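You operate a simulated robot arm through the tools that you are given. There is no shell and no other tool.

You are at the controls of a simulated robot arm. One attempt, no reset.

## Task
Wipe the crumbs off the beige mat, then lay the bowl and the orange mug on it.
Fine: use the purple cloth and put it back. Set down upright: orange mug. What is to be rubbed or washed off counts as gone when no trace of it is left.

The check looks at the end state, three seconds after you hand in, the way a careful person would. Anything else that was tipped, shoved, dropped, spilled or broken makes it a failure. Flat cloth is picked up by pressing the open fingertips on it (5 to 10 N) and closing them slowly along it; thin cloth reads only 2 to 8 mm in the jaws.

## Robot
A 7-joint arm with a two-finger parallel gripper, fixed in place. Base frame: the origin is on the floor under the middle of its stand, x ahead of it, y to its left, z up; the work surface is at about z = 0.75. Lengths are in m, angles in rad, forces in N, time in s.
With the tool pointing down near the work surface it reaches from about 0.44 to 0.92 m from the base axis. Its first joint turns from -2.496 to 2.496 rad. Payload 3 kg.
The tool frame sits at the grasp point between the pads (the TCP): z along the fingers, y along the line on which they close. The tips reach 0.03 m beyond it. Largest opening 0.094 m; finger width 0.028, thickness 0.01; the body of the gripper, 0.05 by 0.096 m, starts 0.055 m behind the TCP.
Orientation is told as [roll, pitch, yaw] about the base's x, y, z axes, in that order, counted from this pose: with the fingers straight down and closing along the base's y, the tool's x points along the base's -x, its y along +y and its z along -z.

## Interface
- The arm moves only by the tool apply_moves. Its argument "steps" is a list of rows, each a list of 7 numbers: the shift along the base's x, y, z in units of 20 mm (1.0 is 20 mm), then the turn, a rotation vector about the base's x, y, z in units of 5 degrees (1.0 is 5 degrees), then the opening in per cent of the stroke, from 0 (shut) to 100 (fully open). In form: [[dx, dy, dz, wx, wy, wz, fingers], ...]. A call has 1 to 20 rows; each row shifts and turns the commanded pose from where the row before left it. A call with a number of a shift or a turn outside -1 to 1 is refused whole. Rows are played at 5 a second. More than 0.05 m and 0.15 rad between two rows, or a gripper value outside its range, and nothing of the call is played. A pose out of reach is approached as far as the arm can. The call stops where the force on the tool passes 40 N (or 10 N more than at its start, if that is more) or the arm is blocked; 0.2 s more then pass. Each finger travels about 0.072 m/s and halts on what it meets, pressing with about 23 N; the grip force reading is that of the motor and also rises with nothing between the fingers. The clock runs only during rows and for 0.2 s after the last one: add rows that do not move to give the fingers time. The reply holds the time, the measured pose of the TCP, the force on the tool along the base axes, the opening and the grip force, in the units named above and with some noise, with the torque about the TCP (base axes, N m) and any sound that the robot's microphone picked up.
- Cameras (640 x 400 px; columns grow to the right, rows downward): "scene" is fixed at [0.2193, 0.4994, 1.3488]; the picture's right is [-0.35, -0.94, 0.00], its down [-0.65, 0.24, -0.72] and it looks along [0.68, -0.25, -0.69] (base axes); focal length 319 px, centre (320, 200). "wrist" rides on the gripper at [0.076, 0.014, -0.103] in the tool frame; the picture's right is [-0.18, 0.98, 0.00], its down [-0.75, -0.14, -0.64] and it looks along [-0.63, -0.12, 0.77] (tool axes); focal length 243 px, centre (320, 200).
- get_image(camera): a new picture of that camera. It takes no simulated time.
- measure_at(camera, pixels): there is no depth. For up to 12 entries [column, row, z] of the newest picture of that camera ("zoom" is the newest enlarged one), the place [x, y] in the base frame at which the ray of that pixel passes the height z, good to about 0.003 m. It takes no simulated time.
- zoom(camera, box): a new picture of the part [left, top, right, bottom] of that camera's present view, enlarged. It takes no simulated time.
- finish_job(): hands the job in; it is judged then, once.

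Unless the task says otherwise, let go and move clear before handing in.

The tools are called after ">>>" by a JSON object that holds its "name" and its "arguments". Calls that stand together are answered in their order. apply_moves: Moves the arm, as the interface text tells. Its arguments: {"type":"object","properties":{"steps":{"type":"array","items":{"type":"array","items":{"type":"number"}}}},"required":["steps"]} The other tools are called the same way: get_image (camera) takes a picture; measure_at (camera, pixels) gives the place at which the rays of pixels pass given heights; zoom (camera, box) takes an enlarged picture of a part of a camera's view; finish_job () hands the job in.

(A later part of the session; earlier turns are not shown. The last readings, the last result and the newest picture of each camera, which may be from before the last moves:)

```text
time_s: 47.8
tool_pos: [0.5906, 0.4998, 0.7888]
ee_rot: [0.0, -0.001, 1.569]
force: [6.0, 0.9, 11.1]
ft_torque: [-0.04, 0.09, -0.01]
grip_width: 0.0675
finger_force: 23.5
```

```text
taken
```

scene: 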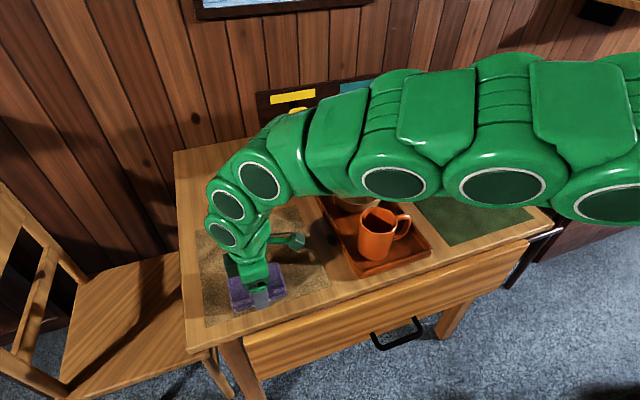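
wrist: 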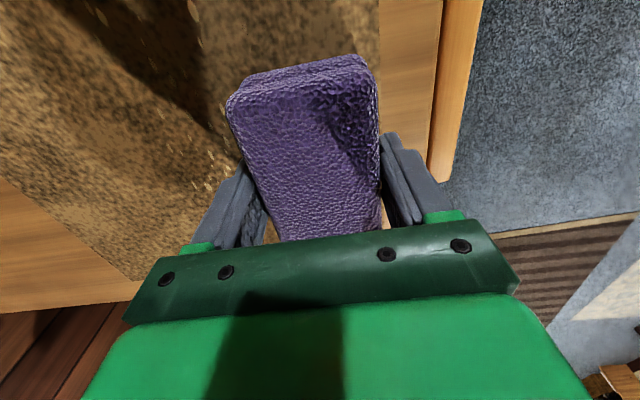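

The crumbs in the swept strip are largely gone, with faint traces near wrist (205,165). I'll sweep back along +x over the same strip.

>>> {"name": "apply_moves", "arguments": {"steps": [[0.4, 0, 0, 0, 0, 0, 0], [0.4, 0, 0, 0, 0, 0, 0], [0.4, 0, 0, 0, 0, 0, 0], [0.4, 0, 0, 0, 0, 0, 0], [0.4, 0, 0, 0, 0, 0, 0], [0.4, 0, 0, 0, 0, 0, 0], [0.4, 0, 0, 0, 0, 0, 0], [0.4, 0, 0, 0, 0, 0, 0], [0.4, 0, 0, 0, 0, 0, 0], [0.4, 0, 0, 0, 0, 0, 0], [0.4, 0, 0, 0, 0, 0, 0], [0.4, 0, 0, 0, 0, 0, 0], [0.4, 0, 0, 0, 0, 0, 0], [0.4, 0, 0, 0, 0, 0, 0], [0.4, 0, 0, 0, 0, 0, 0], [0.4, 0, 0, 0, 0, 0, 0], [0.4, 0, 0, 0, 0, 0, 0], [0.4, 0, 0, 0, 0, 0, 0]]}}

>>> {"name": "get_image", "arguments": {"camera": "wrist"}}

>>> {"name": "zoom", "arguments": {"camera": "scene", "box": [180, 190, 340, 330]}}

```text
time_s: 51.6
tool_pos: [0.733, 0.4988, 0.788]
ee_rot: [-0.001, 0.001, 1.571]
force: [-0.9, -0.1, 1.8]
ft_torque: [0.14, -0.04, 0.1]
grip_width: 0.0677
finger_force: 22.9
```

```text
taken
```

wrist: 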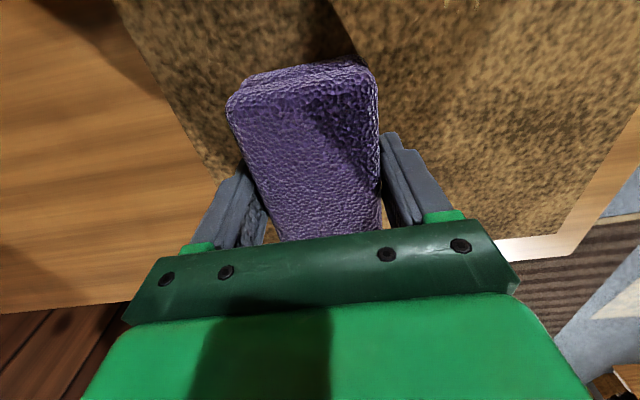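

```text
2.86 times, centred on (260, 260) of scene
```

zoom: 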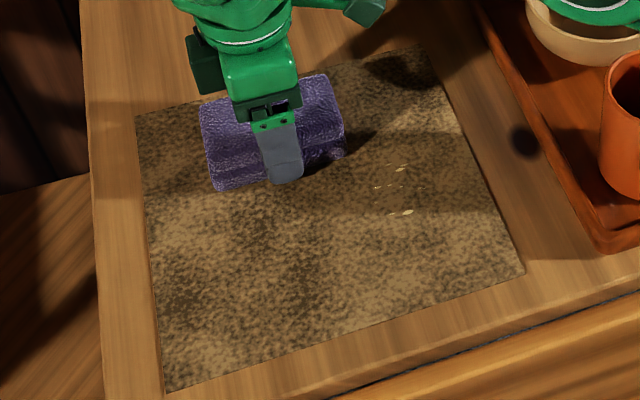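

Only a few crumbs remain at the right of the field (zoom (375–412,165–215)). I'll press ~0.8 mm more, shift to y≈0.42, then sweep −x over that strip.

>>> {"name": "apply_moves", "arguments": {"steps": [[0, -0.4, 0, 0, 0, 0, 0], [0, -0.4, 0, 0, 0, 0, 0], [0, -0.4, 0, 0, 0, 0, 0], [0, -0.4, 0, 0, 0, 0, 0], [0, -0.4, 0, 0, 0, 0, 0], [0, -0.4, 0, 0, 0, 0, 0], [0, -0.4, 0, 0, 0, 0, 0], [0, -0.4, 0, 0, 0, 0, 0], [0, -0.4, 0, 0, 0, 0, 0], [0, -0.4, 0, 0, 0, 0, 0], [0, 0, -0.04, 0, 0, 0, 0], [0, 0, 0, 0, 0, 0, 0]]}}

```text
time_s: 54.2
tool_pos: [0.7331, 0.4186, 0.7873]
ee_rot: [0.0, 0.0, 1.569]
force: [-3.5, -2.7, 13.1]
ft_torque: [-0.1, 0.11, 0.0]
grip_width: 0.0679
finger_force: 23.4
```

13 N contact at (0.733, 0.419). Now sweeping −x to about x=0.585 over the remaining crumbs.

>>> {"name": "apply_moves", "arguments": {"steps": [[-0.4, 0, 0, 0, 0, 0, 0], [-0.4, 0, 0, 0, 0, 0, 0], [-0.4, 0, 0, 0, 0, 0, 0], [-0.4, 0, 0, 0, 0, 0, 0], [-0.4, 0, 0, 0, 0, 0, 0], [-0.4, 0, 0, 0, 0, 0, 0], [-0.4, 0, 0, 0, 0, 0, 0], [-0.4, 0, 0, 0, 0, 0, 0], [-0.4, 0, 0, 0, 0, 0, 0], [-0.4, 0, 0, 0, 0, 0, 0], [-0.4, 0, 0, 0, 0, 0, 0], [-0.4, 0, 0, 0, 0, 0, 0], [-0.4, 0, 0, 0, 0, 0, 0], [-0.4, 0, 0, 0, 0, 0, 0], [-0.4, 0, 0, 0, 0, 0, 0], [-0.4, 0, 0, 0, 0, 0, 0], [-0.4, 0, 0, 0, 0, 0, 0], [-0.4, 0, 0, 0, 0, 0, 0]]}}

>>> {"name": "get_image", "arguments": {"camera": "wrist"}}

>>> {"name": "get_image", "arguments": {"camera": "scene"}}

```text
time_s: 58.0
tool_pos: [0.5891, 0.4192, 0.787]
ee_rot: [0.001, 0.0, 1.572]
force: [3.8, 1.3, 10.2]
ft_torque: [0.03, -0.06, 0.03]
grip_width: 0.0677
finger_force: 23.4
```

```text
taken
```

wrist: 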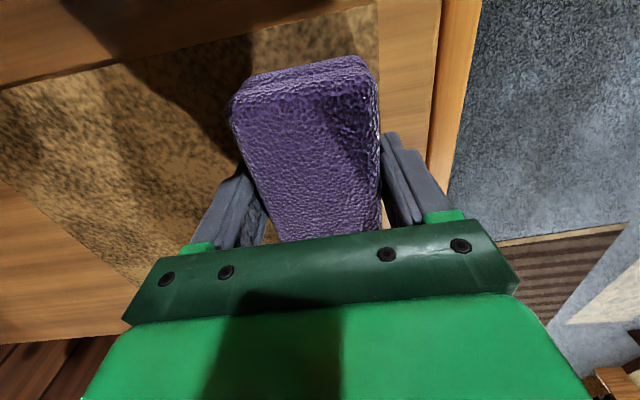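

```text
taken
```

scene: 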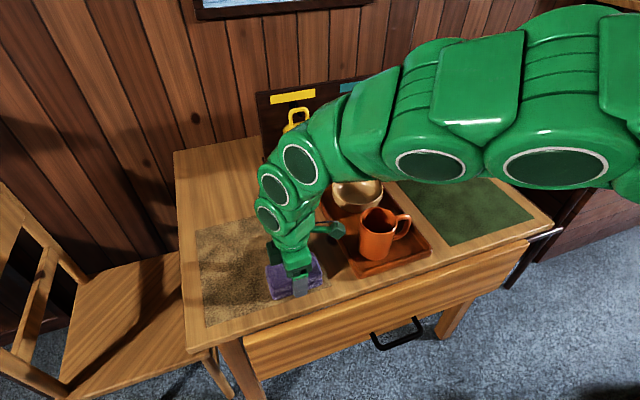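

Looks clean so far; sweep back along +x over the same strip to be thorough.

>>> {"name": "apply_moves", "arguments": {"steps": [[0.4, 0, 0, 0, 0, 0, 0], [0.4, 0, 0, 0, 0, 0, 0], [0.4, 0, 0, 0, 0, 0, 0], [0.4, 0, 0, 0, 0, 0, 0], [0.4, 0, 0, 0, 0, 0, 0], [0.4, 0, 0, 0, 0, 0, 0], [0.4, 0, 0, 0, 0, 0, 0], [0.4, 0, 0, 0, 0, 0, 0], [0.4, 0, 0, 0, 0, 0, 0], [0.4, 0, 0, 0, 0, 0, 0], [0.4, 0, 0, 0, 0, 0, 0], [0.4, 0, 0, 0, 0, 0, 0], [0.4, 0, 0, 0, 0, 0, 0], [0.4, 0, 0, 0, 0, 0, 0], [0.4, 0, 0, 0, 0, 0, 0], [0.4, 0, 0, 0, 0, 0, 0], [0.4, 0, 0, 0, 0, 0, 0], [0.4, 0, 0, 0, 0, 0, 0]]}}

>>> {"name": "apply_moves", "arguments": {"steps": [[0, 0.4, -0.02, 0, 0, 0, 0], [0, 0.4, 0, 0, 0, 0, 0], [0, 0.4, 0, 0, 0, 0, 0], [0, 0.4, 0, 0, 0, 0, 0], [0, 0.4, 0, 0, 0, 0, 0], [-0.4, 0, 0, 0, 0, 0, 0], [-0.4, 0, 0, 0, 0, 0, 0], [-0.4, 0, 0, 0, 0, 0, 0], [-0.4, 0, 0, 0, 0, 0, 0], [-0.4, 0, 0, 0, 0, 0, 0], [-0.4, 0, 0, 0, 0, 0, 0], [-0.4, 0, 0, 0, 0, 0, 0], [-0.4, 0, 0, 0, 0, 0, 0], [-0.4, 0, 0, 0, 0, 0, 0], [-0.4, 0, 0, 0, 0, 0, 0], [-0.4, 0, 0, 0, 0, 0, 0], [-0.4, 0, 0, 0, 0, 0, 0], [-0.4, 0, 0, 0, 0, 0, 0], [-0.4, 0, 0, 0, 0, 0, 0], [-0.4, 0, 0, 0, 0, 0, 0]]}}

>>> {"name": "get_image", "arguments": {"camera": "wrist"}}

```text
time_s: 61.8
tool_pos: [0.7344, 0.4183, 0.787]
ee_rot: [0.002, 0.002, 1.568]
force: [-1.1, 0.5, 3.3]
ft_torque: [0.01, -0.04, -0.02]
grip_width: 0.0678
finger_force: 22.2
```

```text
time_s: 66.0
tool_pos: [0.6141, 0.4594, 0.7873]
ee_rot: [0.0, -0.001, 1.568]
force: [5.7, 0.4, 9.6]
ft_torque: [-0.12, -0.04, 0.04]
grip_width: 0.0679
finger_force: 23.0
```

```text
taken
```

wrist: 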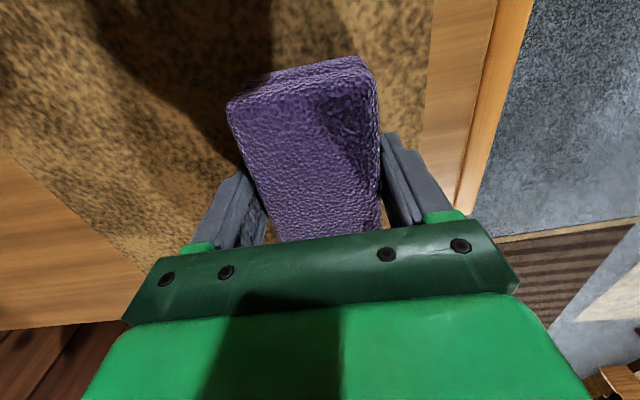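

No crumbs visible around the pad. I'll lift slowly off the mat and inspect with both cameras.

>>> {"name": "apply_moves", "arguments": {"steps": [[0, 0, 0.2, 0, 0, 0, 0], [0, 0, 0.3, 0, 0, 0, 0], [0, 0, 0.4, 0, 0, 0, 0], [0, 0, 0.5, 0, 0, 0, 0], [0, 0, 0.5, 0, 0, 0, 0], [0, 0, 0.5, 0, 0, 0, 0], [0, 0, 0.5, 0, 0, 0, 0], [0, 0, 0.5, 0, 0, 0, 0], [0, 0, 0.5, 0, 0, 0, 0], [0, 0, 0.5, 0, 0, 0, 0], [0.3, 0, 0.5, 0, 0, 0, 0], [0.5, 0, 0.5, 0, 0, 0, 0], [0.6, 0, 0.5, 0, 0, 0, 0], [0.6, 0, 0.5, 0, 0, 0, 0], [0.6, 0, 0.5, 0, 0, 0, 0], [0.6, 0, 0.5, 0, 0, 0, 0], [0.6, 0, 0.5, 0, 0, 0, 0], [0.6, 0, 0.5, 0, 0, 0, 0], [0.6, 0, 0.3, 0, 0, 0, 0], [0.4, 0, 0, 0, 0, 0, 0]]}}

>>> {"name": "get_image", "arguments": {"camera": "wrist"}}

>>> {"name": "zoom", "arguments": {"camera": "scene", "box": [180, 190, 340, 330]}}

>>> {"name": "zoom", "arguments": {"camera": "scene", "box": [224, 236, 320, 296]}}

```text
time_s: 70.2
tool_pos: [0.7217, 0.458, 0.9609]
ee_rot: [-0.001, 0.0, 1.571]
force: [-0.4, -0.2, -0.8]
ft_torque: [0.0, 0.02, -0.01]
grip_width: 0.0679
finger_force: 23.4
```

```text
taken
```

wrist: 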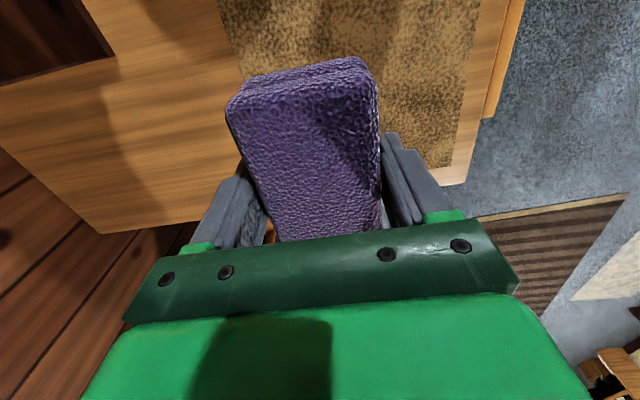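

```text
2.86 times, centred on (260, 260) of scene
```

zoom: 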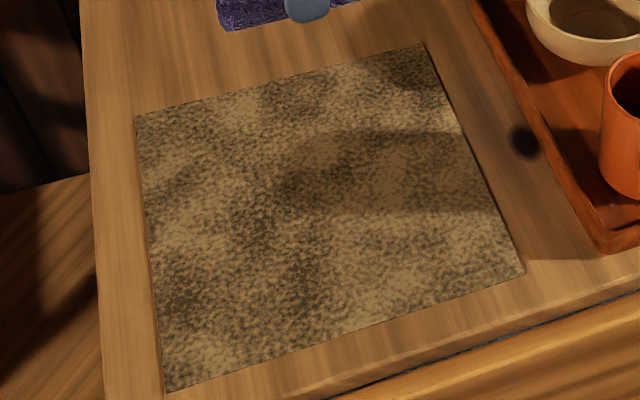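

```text
6.67 times, centred on (272, 266) of scene
```

zoom: 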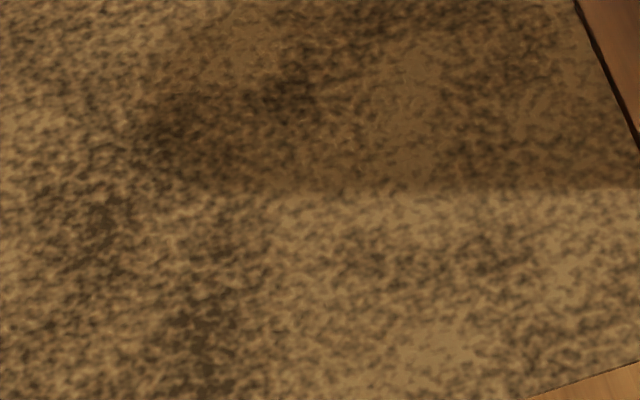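

The mat is spotless in both zooms and hasn't shifted. Now return the cloth: travel back along y at this height to y≈−0.081.

>>> {"name": "apply_moves", "arguments": {"steps": [[0, -0.4, 0, 0, 0, 0, 0], [0, -0.7, 0, 0, 0, 0, 0], [0, -1, 0, 0, 0, 0, 0], [0, -1, 0, 0, 0, 0, 0], [0, -1, 0, 0, 0, 0, 0], [0, -1, 0, 0, 0, 0, 0], [0, -1, 0, 0, 0, 0, 0], [0, -1, 0, 0, 0, 0, 0], [0, -1, 0, 0, 0, 0, 0], [0, -1, 0, 0, 0, 0, 0], [0, -1, 0, 0, 0, 0, 0], [0, -1, 0, 0, 0, 0, 0], [0, -1, 0, 0, 0, 0, 0], [0, -1, 0, 0, 0, 0, 0], [0, -1, 0, 0, 0, 0, 0], [0, -1, 0, 0, 0, 0, 0], [0, -1, 0, 0, 0, 0, 0], [0, -1, 0, 0, 0, 0, 0], [0, -1, 0, 0, 0, 0, 0], [0, -1, 0, 0, 0, 0, 0]]}}

>>> {"name": "apply_moves", "arguments": {"steps": [[0, -1, 0, 0, 0, 0, 0], [0, -1, 0, 0, 0, 0, 0], [0, -1, 0, 0, 0, 0, 0], [0, -1, 0, 0, 0, 0, 0], [0, -1, 0, 0, 0, 0, 0], [0.3, -1, 0, 0, 0, 0, 0], [0.5, -1, 0, 0, 0, 0, 0], [0.7, -0.6, 0, 0, 0, 0, 0], [0.8, -0.3, 0, 0, 0, 0, 0], [0.8, 0, 0, 0, 0, 0, 0], [0.8, 0, 0, 0, 0, 0, 0], [0.8, 0, 0, 0, 0, 0, 0], [0.8, 0, 0, 0, 0, 0, 0], [0.8, 0, 0, 0, 0, 0, 0], [0.8, 0, 0, 0, 0, 0, 0], [0.5, 0, 0, 0, 0, 0, 0], [0, 0, 0, 0, 0, 0, 0]]}}

>>> {"name": "get_image", "arguments": {"camera": "wrist"}}

```text
time_s: 74.4
tool_pos: [0.7227, 0.0766, 0.9623]
ee_rot: [0.0, 0.0, 1.57]
force: [0.0, 0.4, -0.8]
ft_torque: [-0.01, 0.0, 0.02]
grip_width: 0.0675
finger_force: 23.2
```

```text
time_s: 78.0
tool_pos: [0.8738, -0.0812, 0.9593]
ee_rot: [0.002, -0.002, 1.572]
force: [0.6, 0.2, -1.2]
ft_torque: [0.03, 0.04, 0.02]
grip_width: 0.0676
finger_force: 23.1
```

```text
taken
```

wrist: 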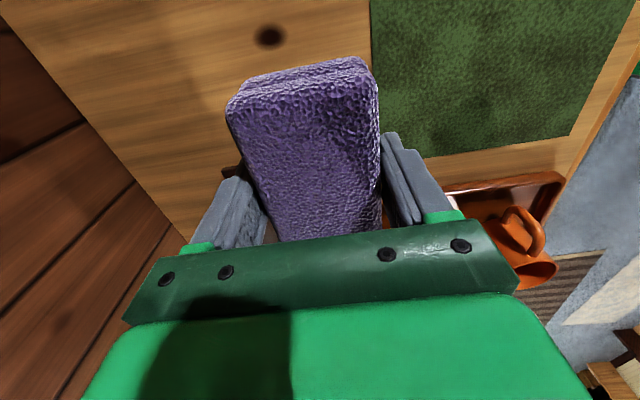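

At (0.8738, −0.0812), right over the cloth's original place. Lowering to just above the table, then fine steps.

>>> {"name": "apply_moves", "arguments": {"steps": [[0.06, 0, -0.4, 0, 0, 0, 0], [0, 0, -0.7, 0, 0, 0, 0], [0, 0, -0.7, 0, 0, 0, 0], [0, 0, -0.7, 0, 0, 0, 0], [0, 0, -0.7, 0, 0, 0, 0], [0, 0, -0.7, 0, 0, 0, 0], [0, 0, -0.7, 0, 0, 0, 0], [0, 0, -0.7, 0, 0, 0, 0], [0, 0, -0.7, 0, 0, 0, 0], [0, 0, -0.7, 0, 0, 0, 0], [0, 0, -0.6, 0, 0, 0, 0], [0, 0, -0.5, 0, 0, 0, 0], [0, 0, -0.3, 0, 0, 0, 0], [0, 0, -0.15, 0, 0, 0, 0], [0, 0, 0, 0, 0, 0, 0]]}}

>>> {"name": "apply_moves", "arguments": {"steps": [[0, 0, -0.05, 0, 0, 0, 0], [0, 0, 0, 0, 0, 0, 0]]}}

>>> {"name": "apply_moves", "arguments": {"steps": [[0, 0, -0.05, 0, 0, 0, 0], [0, 0, 0, 0, 0, 0, 0]]}}

```text
time_s: 81.2
tool_pos: [0.8731, -0.0818, 0.7962]
ee_rot: [0.001, 0.001, 1.57]
force: [-0.6, 0.7, -0.9]
ft_torque: [-0.01, 0.02, -0.04]
grip_width: 0.0677
finger_force: 23.2
```

```text
time_s: 81.8
tool_pos: [0.8744, -0.0811, 0.7952]
ee_rot: [0.0, -0.001, 1.57]
force: [0.4, 0.1, -0.4]
ft_torque: [-0.01, 0.0, 0.01]
grip_width: 0.0677
finger_force: 22.7
```

```text
time_s: 82.4
tool_pos: [0.8743, -0.0819, 0.7944]
ee_rot: [0.0, 0.001, 1.569]
force: [-0.6, 0.0, -1.0]
ft_torque: [0.01, -0.05, 0.01]
grip_width: 0.0677
finger_force: 23.0
```

>>> {"name": "apply_moves", "arguments": {"steps": [[0, 0, -0.1, 0, 0, 0, 0], [0, 0, -0.05, 0, 0, 0, 0], [0, 0, 0, 0, 0, 0, 0]]}}

>>> {"name": "apply_moves", "arguments": {"steps": [[0, 0, -0.05, 0, 0, 0, 0], [0, 0, -0.05, 0, 0, 0, 0], [0, 0, 0, 0, 0, 0, 0]]}}

>>> {"name": "apply_moves", "arguments": {"steps": [[0, 0, -0.05, 0, 0, 0, 0], [0, 0, 0, 0, 0, 0, 0]]}}

```text
time_s: 83.2
tool_pos: [0.875, -0.0808, 0.7907]
ee_rot: [0.0, 0.0, 1.568]
force: [0.4, -0.1, -0.5]
ft_torque: [0.02, 0.0, -0.01]
grip_width: 0.068
finger_force: 23.2
```

```text
time_s: 84.0
tool_pos: [0.8745, -0.0801, 0.7898]
ee_rot: [-0.001, -0.001, 1.57]
force: [0.1, 0.4, -0.5]
ft_torque: [0.02, 0.02, 0.01]
grip_width: 0.0677
finger_force: 23.1
```

```text
time_s: 84.6
tool_pos: [0.8741, -0.0808, 0.7881]
ee_rot: [0.0, -0.001, 1.569]
force: [-0.4, 0.8, -0.1]
ft_torque: [0.0, 0.0, 0.02]
grip_width: 0.0678
finger_force: 22.6
```

Still no contact at 0.788 (mat was a bit thicker than the table). Continuing 1 mm at a time.

>>> {"name": "apply_moves", "arguments": {"steps": [[0, 0, -0.05, 0, 0, 0, 0], [0, 0, 0, 0, 0, 0, 0]]}}

>>> {"name": "apply_moves", "arguments": {"steps": [[0, 0, -0.05, 0, 0, 0, 0], [0, 0, 0, 0, 0, 0, 0]]}}

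>>> {"name": "apply_moves", "arguments": {"steps": [[0, 0, -0.04, 0, 0, 0, 0], [0, 0, 0, 0, 0, 0, 0]]}}

```text
time_s: 85.2
tool_pos: [0.8746, -0.0813, 0.7867]
ee_rot: [0.0, 0.001, 1.57]
force: [0.3, 0.6, -0.1]
ft_torque: [0.0, 0.01, 0.03]
grip_width: 0.0675
finger_force: 23.2
```

```text
time_s: 85.8
tool_pos: [0.8743, -0.0813, 0.7862]
ee_rot: [-0.001, 0.001, 1.57]
force: [-2.0, 2.6, 12.3]
ft_torque: [0.07, 0.16, 0.02]
grip_width: 0.0676
finger_force: 22.9
```

```text
time_s: 86.4
tool_pos: [0.8758, -0.0808, 0.786]
ee_rot: [-0.001, 0.001, 1.568]
force: [-2.0, 0.7, 29.4]
ft_torque: [0.0, 0.17, 0.02]
grip_width: 0.0677
finger_force: 23.3
```

Contact made (29 N), the cloth is on the table. Open slowly, then raise straight up.

>>> {"name": "apply_moves", "arguments": {"steps": [[0, 0, 0.04, 0, 0, 0, 65], [0, 0, 0, 0, 0, 0, 72], [0, 0, 0, 0, 0, 0, 78], [0, 0, 0, 0, 0, 0, 85], [0, 0, 0, 0, 0, 0, 92], [0, 0, 0, 0, 0, 0, 95], [0, 0, 0, 0, 0, 0, 95]]}}

>>> {"name": "get_image", "arguments": {"camera": "wrist"}}

>>> {"name": "zoom", "arguments": {"camera": "scene", "box": [364, 80, 524, 180]}}

```text
time_s: 88.0
tool_pos: [0.8751, -0.0807, 0.7857]
ee_rot: [-0.001, -0.001, 1.569]
force: [0.3, -0.7, -0.1]
ft_torque: [-0.02, 0.03, -0.01]
grip_width: 0.0895
finger_force: 0.1
```

```text
taken
```

wrist: 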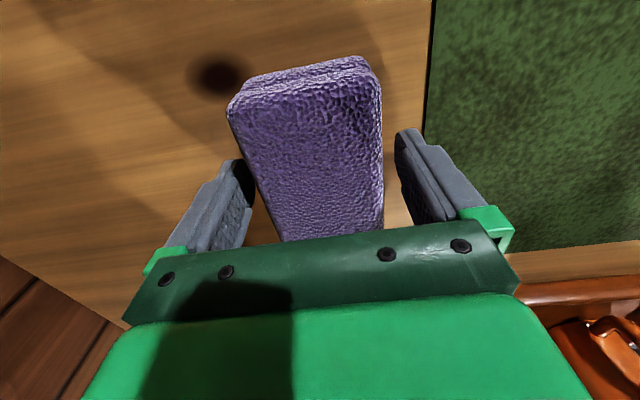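

```text
4.00 times, centred on (444, 130) of scene
```

zoom: 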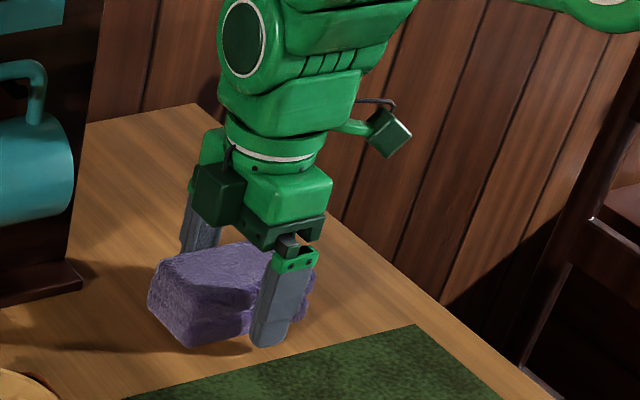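

The pad is free and both fingers are clear of it. Raise straight up to z≈0.96, then look back.

>>> {"name": "apply_moves", "arguments": {"steps": [[0, 0, 0.4, 0, 0, 0, 100], [0, 0, 0.6, 0, 0, 0, 100], [0, 0, 1, 0, 0, 0, 100], [0, 0, 1, 0, 0, 0, 100], [0, 0, 1, 0, 0, 0, 100], [0, 0, 1, 0, 0, 0, 100], [0, 0, 1, 0, 0, 0, 100], [0, 0, 1, 0, 0, 0, 100], [0, 0, 1, 0, 0, 0, 100], [-1, 0, 1, 0, 0, 0, 100], [-1, 0, 0.5, 0, 0, 0, 100], [-1, 0, 0, 0, 0, 0, 100], [-1, 0, 0, 0, 0, 0, 100]]}}

>>> {"name": "get_image", "arguments": {"camera": "scene"}}

>>> {"name": "zoom", "arguments": {"camera": "scene", "box": [360, 120, 480, 195]}}

>>> {"name": "zoom", "arguments": {"camera": "scene", "box": [310, 160, 440, 280]}}

```text
time_s: 90.8
tool_pos: [0.7948, -0.0806, 0.9755]
ee_rot: [0.0, 0.001, 1.572]
force: [-0.4, 0.1, -0.3]
ft_torque: [0.02, -0.04, 0.06]
grip_width: 0.0941
finger_force: 0.1
```

```text
taken
```

scene: 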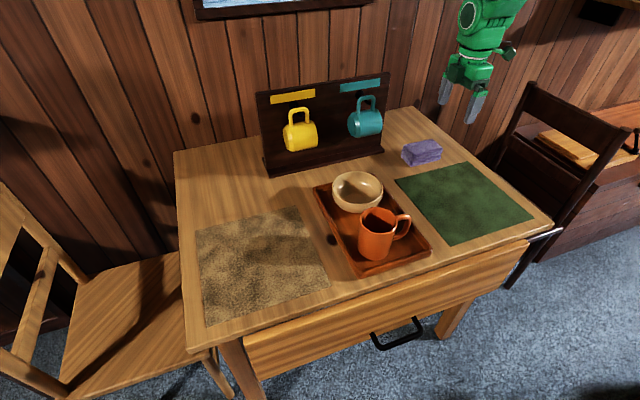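

```text
5.33 times, centred on (420, 158) of scene
```

zoom: 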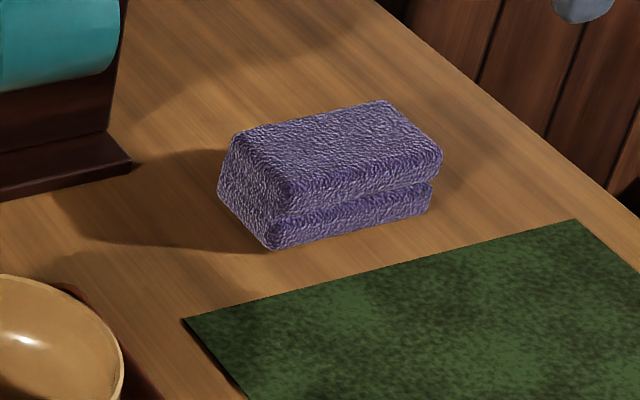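

```text
3.33 times, centred on (375, 220) of scene
```

zoom: 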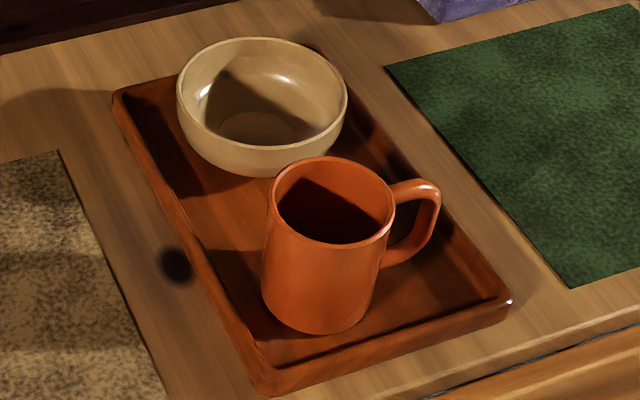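

The cloth is back exactly where it was (front corner at zoom (275,250) as before) and the mat is clean. Next the mug: I'll move to a viewing pose near (0.61, 0.09, 1.0) so the wrist camera looks at the tray.

>>> {"name": "apply_moves", "arguments": {"steps": [[-0.9, 0.8, 0.1, 0, 0, 0, 100], [-0.9, 0.8, 0.1, 0, 0, 0, 100], [-0.9, 0.8, 0.1, 0, 0, 0, 100], [-0.9, 0.8, 0.1, 0, 0, 0, 100], [-0.9, 0.8, 0.1, 0, 0, 0, 100], [-0.9, 0.8, 0.1, 0, 0, 0, 100], [-0.9, 0.8, 0.1, 0, 0, 0, 100], [-0.9, 0.8, 0.1, 0, 0, 0, 100], [-0.9, 0.8, 0.1, 0, 0, 0, 100], [-0.9, 0.8, 0.1, 0, 0, 0, 100], [-0.2, 0.5, 0.1, 0, 0, 0, 100], [0, 0, 0, 0, 0, 0, 100]]}}

>>> {"name": "get_image", "arguments": {"camera": "wrist"}}

>>> {"name": "get_image", "arguments": {"camera": "scene"}}

```text
time_s: 93.4
tool_pos: [0.6115, 0.0903, 0.9984]
ee_rot: [0.001, -0.001, 1.571]
force: [0.2, 0.6, -0.5]
ft_torque: [-0.01, 0.03, 0.02]
grip_width: 0.0935
finger_force: 0.1
```

```text
taken
```

wrist: 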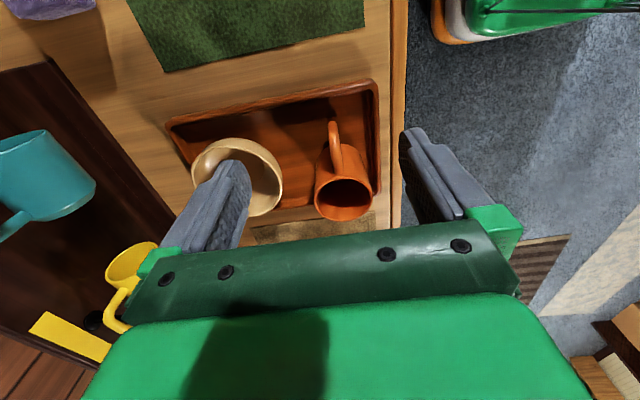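

```text
taken
```

scene: 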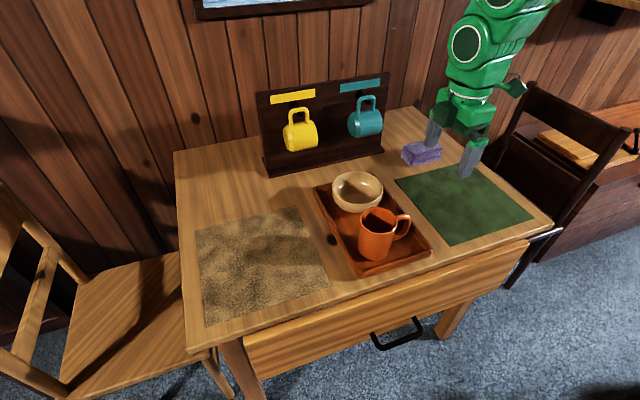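

In the wrist view the mug rim spans about (314–374,178–221) with its handle toward (334,125); the bowl rim is partly behind the left finger. I'll triangulate the mug's rim height from both cameras.

>>> {"name": "zoom", "arguments": {"camera": "wrist", "box": [270, 100, 400, 230]}}

>>> {"name": "measure_at", "arguments": {"camera": "scene", "pixels": [[378.7, 220, 0.83], [378.7, 220, 0.84], [378.7, 220, 0.85], [378.7, 220, 0.86], [378.7, 220, 0.87], [360, 219, 0.85], [397.5, 221, 0.85]]}}

>>> {"name": "measure_at", "arguments": {"camera": "wrist", "pixels": [[344, 199, 0.83], [344, 199, 0.84], [344, 199, 0.85], [344, 199, 0.86], [344, 199, 0.87], [314, 199, 0.85], [374, 196, 0.85], [334, 123, 0.84]]}}

```text
3.08 times, centred on (335, 165) of wrist
```

zoom: 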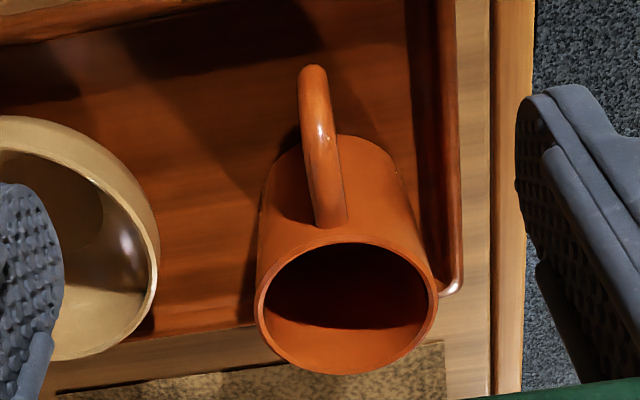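

```text
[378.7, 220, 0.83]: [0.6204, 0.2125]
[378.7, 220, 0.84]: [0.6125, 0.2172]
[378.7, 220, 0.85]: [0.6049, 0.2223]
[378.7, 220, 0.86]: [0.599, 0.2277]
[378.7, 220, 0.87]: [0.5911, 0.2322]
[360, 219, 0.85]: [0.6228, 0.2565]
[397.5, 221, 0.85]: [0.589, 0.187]
```

```text
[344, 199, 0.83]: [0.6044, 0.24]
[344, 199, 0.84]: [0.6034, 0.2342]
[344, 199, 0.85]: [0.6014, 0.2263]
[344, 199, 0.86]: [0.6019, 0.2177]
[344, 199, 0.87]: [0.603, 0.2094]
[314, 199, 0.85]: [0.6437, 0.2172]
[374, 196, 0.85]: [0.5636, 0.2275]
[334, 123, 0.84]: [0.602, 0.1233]
```

Triangulation puts the mug rim centre at about (0.602, 0.224, 0.852), outer diameter ≈0.080 — fits the 0.094 opening with fingers on ±x, handle toward −y. Move above it, and descend to just over the rim for a check.

>>> {"name": "apply_moves", "arguments": {"steps": [[-0.08, 0.95, 0, 0, 0, 0, 100], [-0.08, 0.95, 0, 0, 0, 0, 100], [-0.08, 0.95, 0, 0, 0, 0, 100], [-0.08, 0.95, 0, 0, 0, 0, 100], [-0.08, 0.95, 0, 0, 0, 0, 100], [-0.08, 0.95, 0, 0, 0, 0, 100], [0, 0.95, 0, 0, 0, 0, 100], [0, 0, -1, 0, 0, 0, 100], [0, 0, -1, 0, 0, 0, 100], [0, 0, -1, 0, 0, 0, 100], [0, 0, -1, 0, 0, 0, 100], [0, 0, -0.4, 0, 0, 0, 100], [0, 0, 0, 0, 0, 0, 100]]}}

>>> {"name": "get_image", "arguments": {"camera": "wrist"}}

>>> {"name": "zoom", "arguments": {"camera": "scene", "box": [290, 140, 450, 280]}}

```text
time_s: 96.2
tool_pos: [0.602, 0.2234, 0.9102]
ee_rot: [-0.002, -0.001, 1.569]
force: [0.3, 0.2, -0.2]
ft_torque: [0.0, -0.01, -0.03]
grip_width: 0.094
finger_force: 0.0
```

```text
taken
```

wrist: 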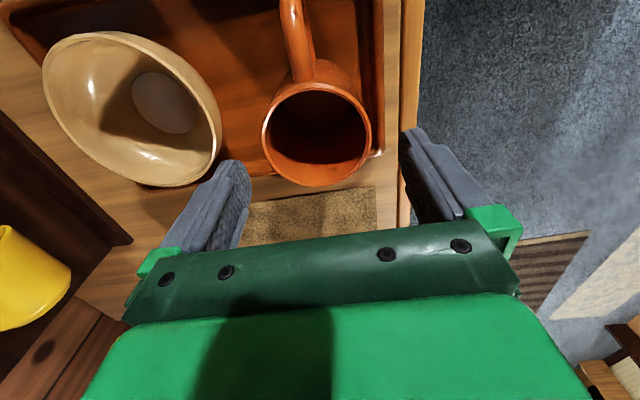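

```text
2.86 times, centred on (370, 210) of scene
```

zoom: 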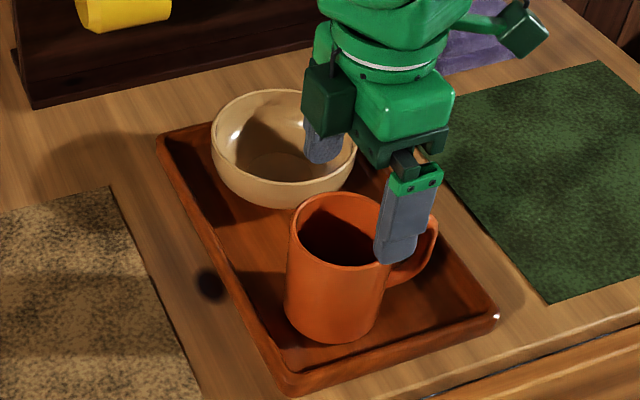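

The mug's rim in the wrist view spans (262–371, 82–187). I'll measure the rim extremes at z=0.852 to refine centring, plus bowl rim points for later.

>>> {"name": "zoom", "arguments": {"camera": "wrist", "box": [230, 60, 400, 200]}}

>>> {"name": "measure_at", "arguments": {"camera": "wrist", "pixels": [[262, 130, 0.852], [371, 135, 0.852], [317, 82, 0.852], [315, 187, 0.852], [42, 75, 0.82], [221, 145, 0.82], [115, 31, 0.82], [165, 186, 0.82], [42, 75, 0.81], [221, 145, 0.81], [115, 31, 0.81], [165, 186, 0.81]]}}

>>> {"name": "measure_at", "arguments": {"camera": "scene", "pixels": [[331.5, 188, 0.81], [382.5, 191, 0.81], [357, 172, 0.81], [358, 207, 0.81], [331.5, 188, 0.82], [382.5, 191, 0.82], [357, 172, 0.82], [358, 207, 0.82]]}}

```text
2.86 times, centred on (315, 130) of wrist
```

zoom: 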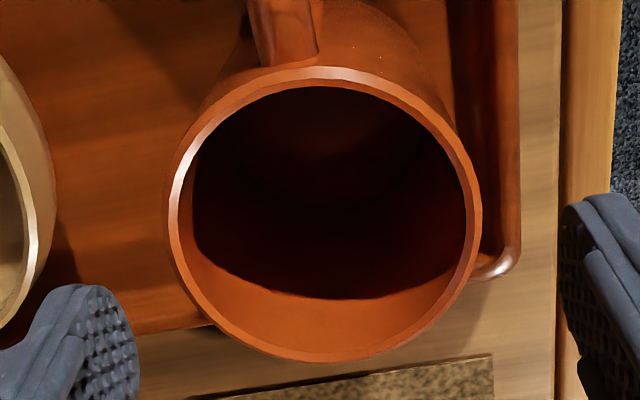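

```text
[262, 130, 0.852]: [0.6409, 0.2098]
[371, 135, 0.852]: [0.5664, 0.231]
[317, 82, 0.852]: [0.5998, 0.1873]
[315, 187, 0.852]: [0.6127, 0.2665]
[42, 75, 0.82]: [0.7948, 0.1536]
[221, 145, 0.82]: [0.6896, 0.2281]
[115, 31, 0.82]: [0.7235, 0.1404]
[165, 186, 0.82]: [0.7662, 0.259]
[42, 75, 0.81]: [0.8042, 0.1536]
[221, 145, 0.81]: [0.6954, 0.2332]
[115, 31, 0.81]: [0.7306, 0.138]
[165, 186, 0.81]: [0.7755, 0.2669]
```

```text
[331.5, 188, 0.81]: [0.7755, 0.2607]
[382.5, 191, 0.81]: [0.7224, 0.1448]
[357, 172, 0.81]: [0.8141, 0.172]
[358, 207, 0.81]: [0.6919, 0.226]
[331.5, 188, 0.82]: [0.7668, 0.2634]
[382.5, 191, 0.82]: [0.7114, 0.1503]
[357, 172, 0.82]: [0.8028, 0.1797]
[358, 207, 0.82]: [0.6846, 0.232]
```

The mug centre is about (0.605, 0.2235). Shift +3 mm in x and descend to TCP z≈0.825 (tips ≈0.795, above the tray wall).

>>> {"name": "apply_moves", "arguments": {"steps": [[0.13, 0, 0, 0, 0, 0, 100], [0, 0, -0.5, 0, 0, 0, 100], [0, 0, -0.5, 0, 0, 0, 100], [0, 0, -0.5, 0, 0, 0, 100], [0, 0, -0.5, 0, 0, 0, 100], [0, 0, -0.5, 0, 0, 0, 100], [0, 0, 0, 0, 0, 0, 100]]}}

>>> {"name": "get_image", "arguments": {"camera": "wrist"}}

>>> {"name": "zoom", "arguments": {"camera": "scene", "box": [290, 140, 450, 280]}}

```text
time_s: 97.8
tool_pos: [0.6022, 0.2218, 0.86]
ee_rot: [0.0, -0.001, 1.569]
force: [0.6, 0.0, 0.4]
ft_torque: [-0.01, 0.01, 0.01]
grip_width: 0.094
finger_force: 0.1
```

```text
taken
```

wrist: 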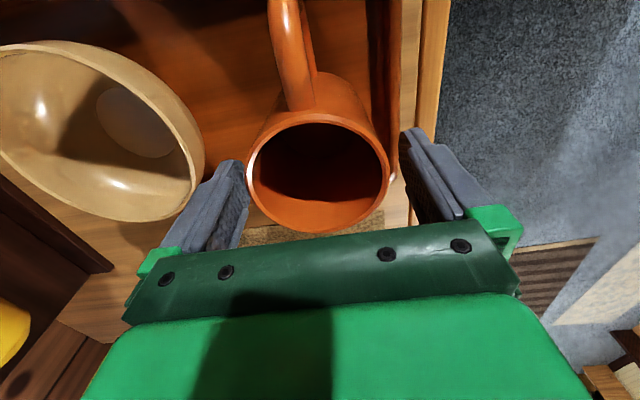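

```text
2.86 times, centred on (370, 210) of scene
```

zoom: 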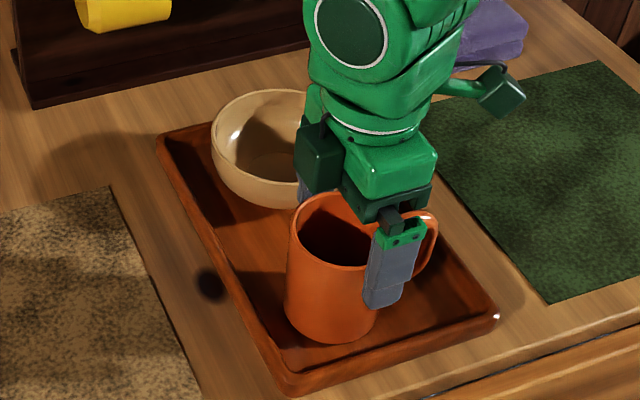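

No contact (force ~0) and the mug sits between the fingers. Continue down to TCP ≈0.825.

>>> {"name": "apply_moves", "arguments": {"steps": [[0, 0, -0.4, 0, 0, 0, 100], [0, 0, -0.4, 0, 0, 0, 100], [0, 0, -0.4, 0, 0, 0, 100], [0, 0, -0.4, 0, 0, 0, 100], [0, 0, 0, 0, 0, 0, 100]]}}

>>> {"name": "get_image", "arguments": {"camera": "wrist"}}

>>> {"name": "zoom", "arguments": {"camera": "scene", "box": [320, 160, 450, 290]}}

```text
time_s: 99.0
tool_pos: [0.6032, 0.2222, 0.8272]
ee_rot: [0.001, -0.001, 1.57]
force: [0.5, -0.4, -0.2]
ft_torque: [-0.01, -0.01, 0.0]
grip_width: 0.0937
finger_force: 0.1
```

```text
taken
```

wrist: 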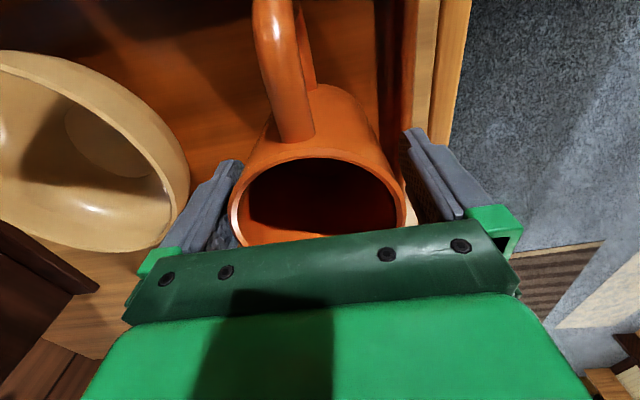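

```text
3.08 times, centred on (385, 225) of scene
```

zoom: 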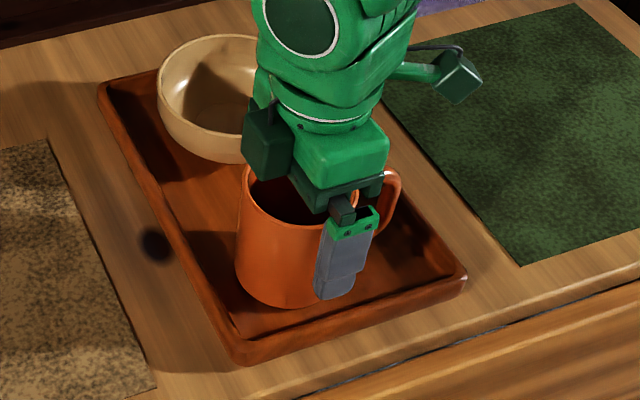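

Finger tip on the −x side shows at scene ≈(390,256). I'll check finger/mug alignment in y numerically before closing.

>>> {"name": "measure_at", "arguments": {"camera": "scene", "pixels": [[389.8, 256.4, 0.797], [384, 257, 0.797], [395, 254, 0.797], [357.6, 244, 0.8], [361, 216, 0.852], [371, 259, 0.765]]}}

>>> {"name": "measure_at", "arguments": {"camera": "wrist", "pixels": [[229, 215, 0.852], [407, 208, 0.852], [320, 150, 0.852], [272, 30, 0.83]]}}

```text
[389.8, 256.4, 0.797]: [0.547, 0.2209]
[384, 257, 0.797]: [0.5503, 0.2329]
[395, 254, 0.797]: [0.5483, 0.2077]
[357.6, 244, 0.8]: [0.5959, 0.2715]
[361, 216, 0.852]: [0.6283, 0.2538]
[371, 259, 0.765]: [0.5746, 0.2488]
```

```text
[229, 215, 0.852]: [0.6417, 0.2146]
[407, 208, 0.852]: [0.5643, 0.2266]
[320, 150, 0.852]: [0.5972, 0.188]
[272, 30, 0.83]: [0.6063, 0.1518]
```

Alignment is good (mug centre x≈0.603, y≈0.225). Nudge +3 mm in y and close slowly.

>>> {"name": "apply_moves", "arguments": {"steps": [[0, 0.15, 0, 0, 0, 0, 100], [0, 0, 0, 0, 0, 0, 95], [0, 0, 0, 0, 0, 0, 91], [0, 0, 0, 0, 0, 0, 87], [0, 0, 0, 0, 0, 0, 84], [0, 0, 0, 0, 0, 0, 80], [0, 0, 0, 0, 0, 0, 74], [0, 0, 0, 0, 0, 0, 60], [0, 0, 0, 0, 0, 0, 40], [0, 0, 0, 0, 0, 0, 40]]}}

>>> {"name": "get_image", "arguments": {"camera": "wrist"}}

>>> {"name": "zoom", "arguments": {"camera": "scene", "box": [320, 160, 450, 290]}}

```text
time_s: 101.2
tool_pos: [0.6034, 0.2246, 0.8271]
ee_rot: [0.0, 0.0, 1.569]
force: [2.2, 0.8, 3.2]
ft_torque: [0.05, 0.09, 0.01]
grip_width: 0.0807
finger_force: 22.8
```

```text
taken
```

wrist: 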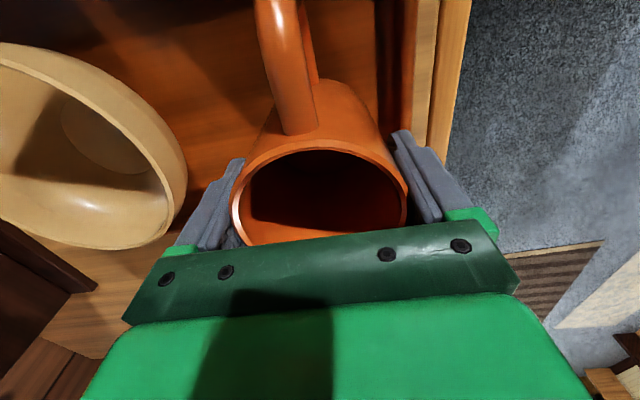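

```text
3.08 times, centred on (385, 225) of scene
```

zoom: 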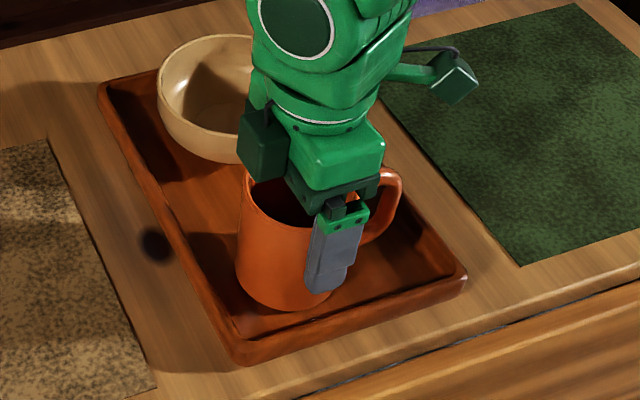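

Gripped at 0.0807 m with 22.8 N; mug didn't shift. Lift slowly at first.

>>> {"name": "apply_moves", "arguments": {"steps": [[0, 0, 0.1, 0, 0, 0, 40], [0, 0, 0.2, 0, 0, 0, 40], [0, 0, 0.2, 0, 0, 0, 40], [0, 0, 0.3, 0, 0, 0, 40], [0, 0, 0.3, 0, 0, 0, 40], [0, 0, 0.4, 0, 0, 0, 40], [0, 0, 0, 0, 0, 0, 40]]}}

>>> {"name": "get_image", "arguments": {"camera": "wrist"}}

>>> {"name": "zoom", "arguments": {"camera": "scene", "box": [320, 160, 450, 290]}}

```text
time_s: 102.8
tool_pos: [0.6027, 0.2238, 0.8573]
ee_rot: [0.001, -0.001, 1.57]
force: [0.5, -0.7, -2.1]
ft_torque: [0.02, -0.04, 0.03]
grip_width: 0.0807
finger_force: 22.5
```

```text
taken
```

wrist: 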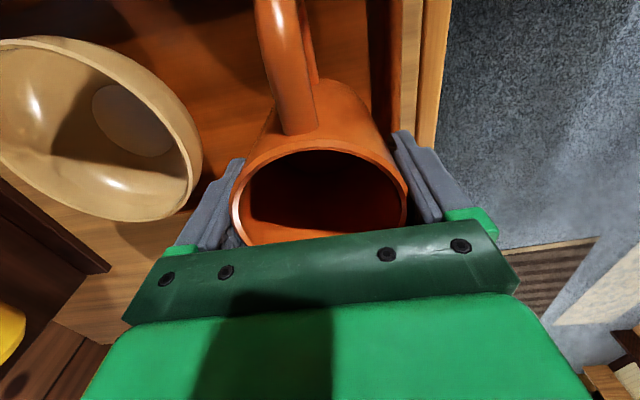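

```text
3.08 times, centred on (385, 225) of scene
```

zoom: 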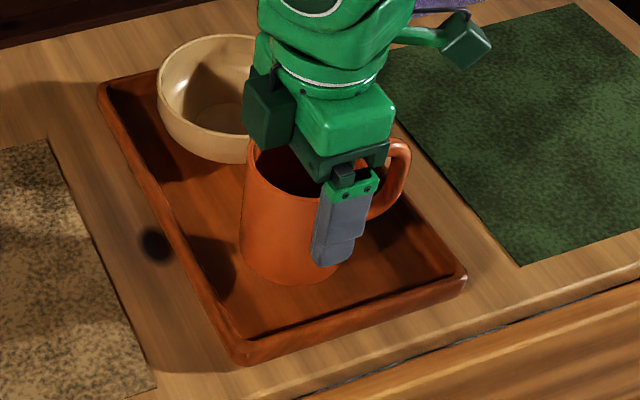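

Mug is firmly held and level. Continue lifting to z≈0.92, then carry to (0.615, 0.465) over the mat.

>>> {"name": "apply_moves", "arguments": {"steps": [[0, 0, 0.3, 0, 0, 0, 40], [0, 0, 0.5, 0, 0, 0, 40], [0, 0, 0.6, 0, 0, 0, 40], [0, 0, 0.6, 0, 0, 0, 40], [0, 0.2, 0.6, 0, 0, 0, 40], [0, 0.4, 0.4, 0, 0, 0, 40], [0.05, 0.6, 0.2, 0, 0, 0, 40], [0.05, 0.8, 0, 0, 0, 0, 40], [0.05, 0.9, 0, 0, 0, 0, 40], [0.05, 0.9, 0, 0, 0, 0, 40], [0.05, 0.9, 0, 0, 0, 0, 40], [0.05, 0.9, 0, 0, 0, 0, 40], [0.05, 0.9, 0, 0, 0, 0, 40], [0.05, 0.9, 0, 0, 0, 0, 40], [0.05, 0.9, 0, 0, 0, 0, 40], [0.05, 0.9, 0, 0, 0, 0, 40], [0.05, 0.9, 0, 0, 0, 0, 40], [0.05, 0.9, 0, 0, 0, 0, 40], [0, 0.7, 0, 0, 0, 0, 40], [0, 0.35, 0, 0, 0, 0, 40]]}}

>>> {"name": "get_image", "arguments": {"camera": "wrist"}}

>>> {"name": "get_image", "arguments": {"camera": "scene"}}

```text
time_s: 107.0
tool_pos: [0.6152, 0.467, 0.9229]
ee_rot: [-0.001, -0.001, 1.569]
force: [0.0, 0.8, -3.2]
ft_torque: [0.02, 0.0, -0.01]
grip_width: 0.0809
finger_force: 23.1
```

```text
taken
```

wrist: 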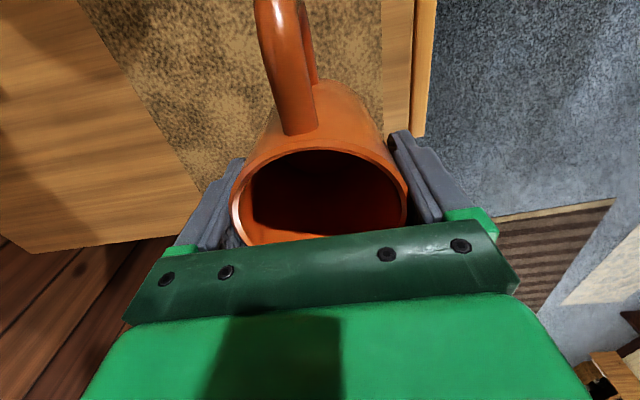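

```text
taken
```

scene: 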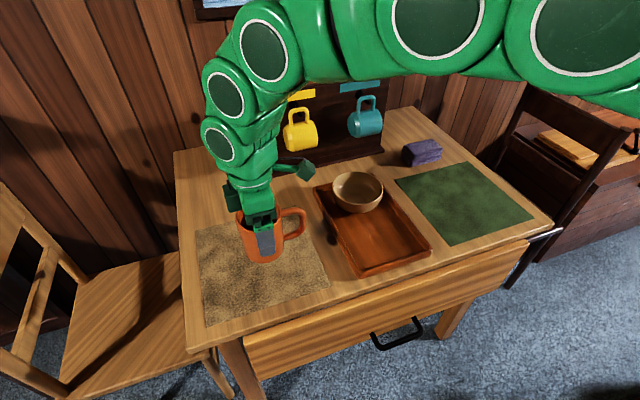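

Mug over the mat at (0.615, 0.467). Descend to just above expected contact (TCP ≈0.83), then feel for it.

>>> {"name": "apply_moves", "arguments": {"steps": [[0, 0, -0.3, 0, 0, 0, 40], [0, 0, -0.5, 0, 0, 0, 40], [0, 0, -0.6, 0, 0, 0, 40], [0, 0, -0.6, 0, 0, 0, 40], [0, 0, -0.6, 0, 0, 0, 40], [0, 0, -0.6, 0, 0, 0, 40], [0, 0, -0.6, 0, 0, 0, 40], [0, 0, -0.4, 0, 0, 0, 40], [0, 0, -0.3, 0, 0, 0, 40], [0, 0, 0, 0, 0, 0, 40]]}}

>>> {"name": "apply_moves", "arguments": {"steps": [[0, 0, -0.1, 0, 0, 0, 40], [0, 0, -0.05, 0, 0, 0, 40], [0, 0, 0, 0, 0, 0, 40]]}}

>>> {"name": "apply_moves", "arguments": {"steps": [[0, 0, -0.05, 0, 0, 0, 40], [0, 0, -0.05, 0, 0, 0, 40], [0, 0, 0, 0, 0, 0, 40]]}}

>>> {"name": "zoom", "arguments": {"camera": "scene", "box": [190, 180, 340, 300]}}

```text
time_s: 109.2
tool_pos: [0.6165, 0.4673, 0.8321]
ee_rot: [0.0, 0.0, 1.57]
force: [0.3, -0.5, -2.9]
ft_torque: [0.02, -0.02, 0.02]
grip_width: 0.0809
finger_force: 23.2
```

```text
time_s: 110.0
tool_pos: [0.6157, 0.4658, 0.8292]
ee_rot: [0.0, 0.0, 1.571]
force: [-0.5, -0.4, -3.1]
ft_torque: [0.0, -0.02, 0.02]
grip_width: 0.0806
finger_force: 22.9
```

```text
time_s: 110.8
tool_pos: [0.6158, 0.4658, 0.8274]
ee_rot: [-0.001, -0.001, 1.569]
force: [-0.4, 0.1, -3.3]
ft_torque: [0.01, 0.0, 0.01]
grip_width: 0.0811
finger_force: 22.7
```

```text
3.33 times, centred on (265, 240) of scene
```

zoom: 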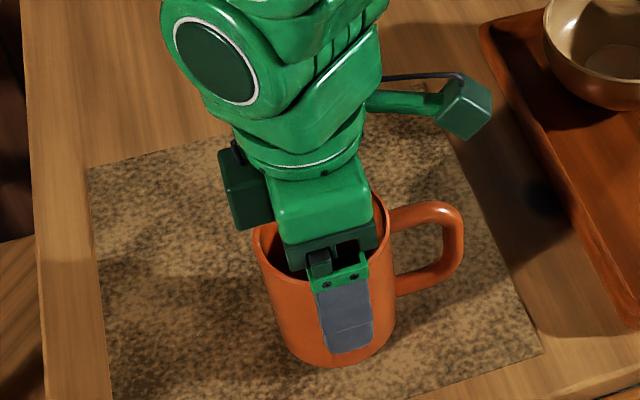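

No contact yet at 0.827 (weight ≈3 N). Keep stepping down.

>>> {"name": "apply_moves", "arguments": {"steps": [[0, 0, -0.05, 0, 0, 0, 40], [0, 0, -0.05, 0, 0, 0, 40], [0, 0, 0, 0, 0, 0, 40]]}}

>>> {"name": "apply_moves", "arguments": {"steps": [[0, 0, -0.05, 0, 0, 0, 40], [0, 0, -0.05, 0, 0, 0, 40], [0, 0, 0, 0, 0, 0, 40]]}}

>>> {"name": "apply_moves", "arguments": {"steps": [[0, 0, -0.05, 0, 0, 0, 40], [0, 0, 0, 0, 0, 0, 40]]}}

```text
time_s: 111.6
tool_pos: [0.6159, 0.4663, 0.8246]
ee_rot: [0.0, 0.001, 1.569]
force: [0.7, 0.6, -2.9]
ft_torque: [0.02, 0.02, -0.02]
grip_width: 0.0807
finger_force: 23.1
```

```text
time_s: 112.4
tool_pos: [0.6167, 0.4654, 0.8228]
ee_rot: [0.001, 0.0, 1.57]
force: [0.8, -0.4, -3.1]
ft_torque: [0.04, 0.01, -0.02]
grip_width: 0.0809
finger_force: 22.5
```

```text
time_s: 113.0
tool_pos: [0.6165, 0.4668, 0.8211]
ee_rot: [0.0, 0.0, 1.571]
force: [-0.3, 0.0, -2.4]
ft_torque: [-0.02, 0.02, 0.0]
grip_width: 0.0808
finger_force: 22.9
```

>>> {"name": "apply_moves", "arguments": {"steps": [[0, 0, -0.05, 0, 0, 0, 40], [0, 0, 0, 0, 0, 0, 40]]}}

>>> {"name": "apply_moves", "arguments": {"steps": [[0, 0, -0.05, 0, 0, 0, 40], [0, 0, 0, 0, 0, 0, 40]]}}

>>> {"name": "apply_moves", "arguments": {"steps": [[0, 0, -0.05, 0, 0, 0, 40], [0, 0, 0, 0, 0, 0, 40]]}}

```text
time_s: 113.6
tool_pos: [0.6165, 0.4676, 0.8203]
ee_rot: [0.0, -0.001, 1.57]
force: [-0.1, -0.4, -2.9]
ft_torque: [-0.01, 0.03, -0.01]
grip_width: 0.0807
finger_force: 22.7
```

```text
time_s: 114.2
tool_pos: [0.6165, 0.4652, 0.8206]
ee_rot: [0.0, -0.001, 1.57]
force: [-0.7, 1.2, 1.5]
ft_torque: [0.08, 0.21, -0.07]
grip_width: 0.0808
finger_force: 23.2
```

```text
time_s: 114.8
tool_pos: [0.6165, 0.4666, 0.8202]
ee_rot: [-0.001, -0.001, 1.571]
force: [-1.8, 3.0, 13.2]
ft_torque: [-0.05, 0.28, -0.06]
grip_width: 0.0808
finger_force: 23.2
```

Contact is felt (13 N at z≈0.820): the mug stands on the mat. Relieve slightly and open slowly.

>>> {"name": "apply_moves", "arguments": {"steps": [[0, 0, 0.03, 0, 0, 0, 40], [0, 0, 0, 0, 0, 0, 84], [0, 0, 0, 0, 0, 0, 88], [0, 0, 0, 0, 0, 0, 92], [0, 0, 0, 0, 0, 0, 96], [0, 0, 0, 0, 0, 0, 100], [0, 0, 0, 0, 0, 0, 100]]}}

>>> {"name": "get_image", "arguments": {"camera": "wrist"}}

>>> {"name": "zoom", "arguments": {"camera": "scene", "box": [190, 180, 340, 300]}}

```text
time_s: 116.4
tool_pos: [0.6157, 0.4661, 0.8198]
ee_rot: [-0.001, -0.001, 1.57]
force: [-0.8, -0.8, -0.7]
ft_torque: [0.0, 0.0, 0.0]
grip_width: 0.0939
finger_force: 0.0
```

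```text
taken
```

wrist: 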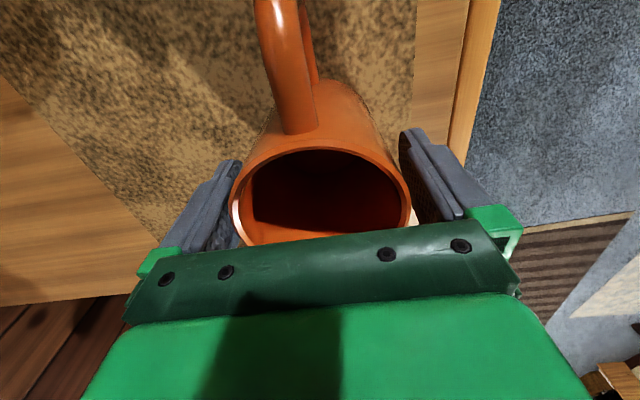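

```text
3.33 times, centred on (265, 240) of scene
```

zoom: 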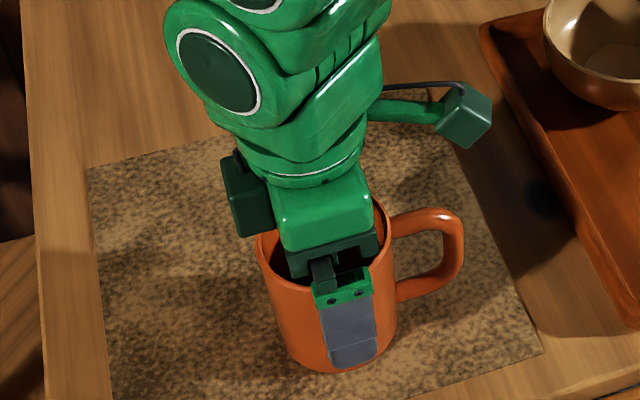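

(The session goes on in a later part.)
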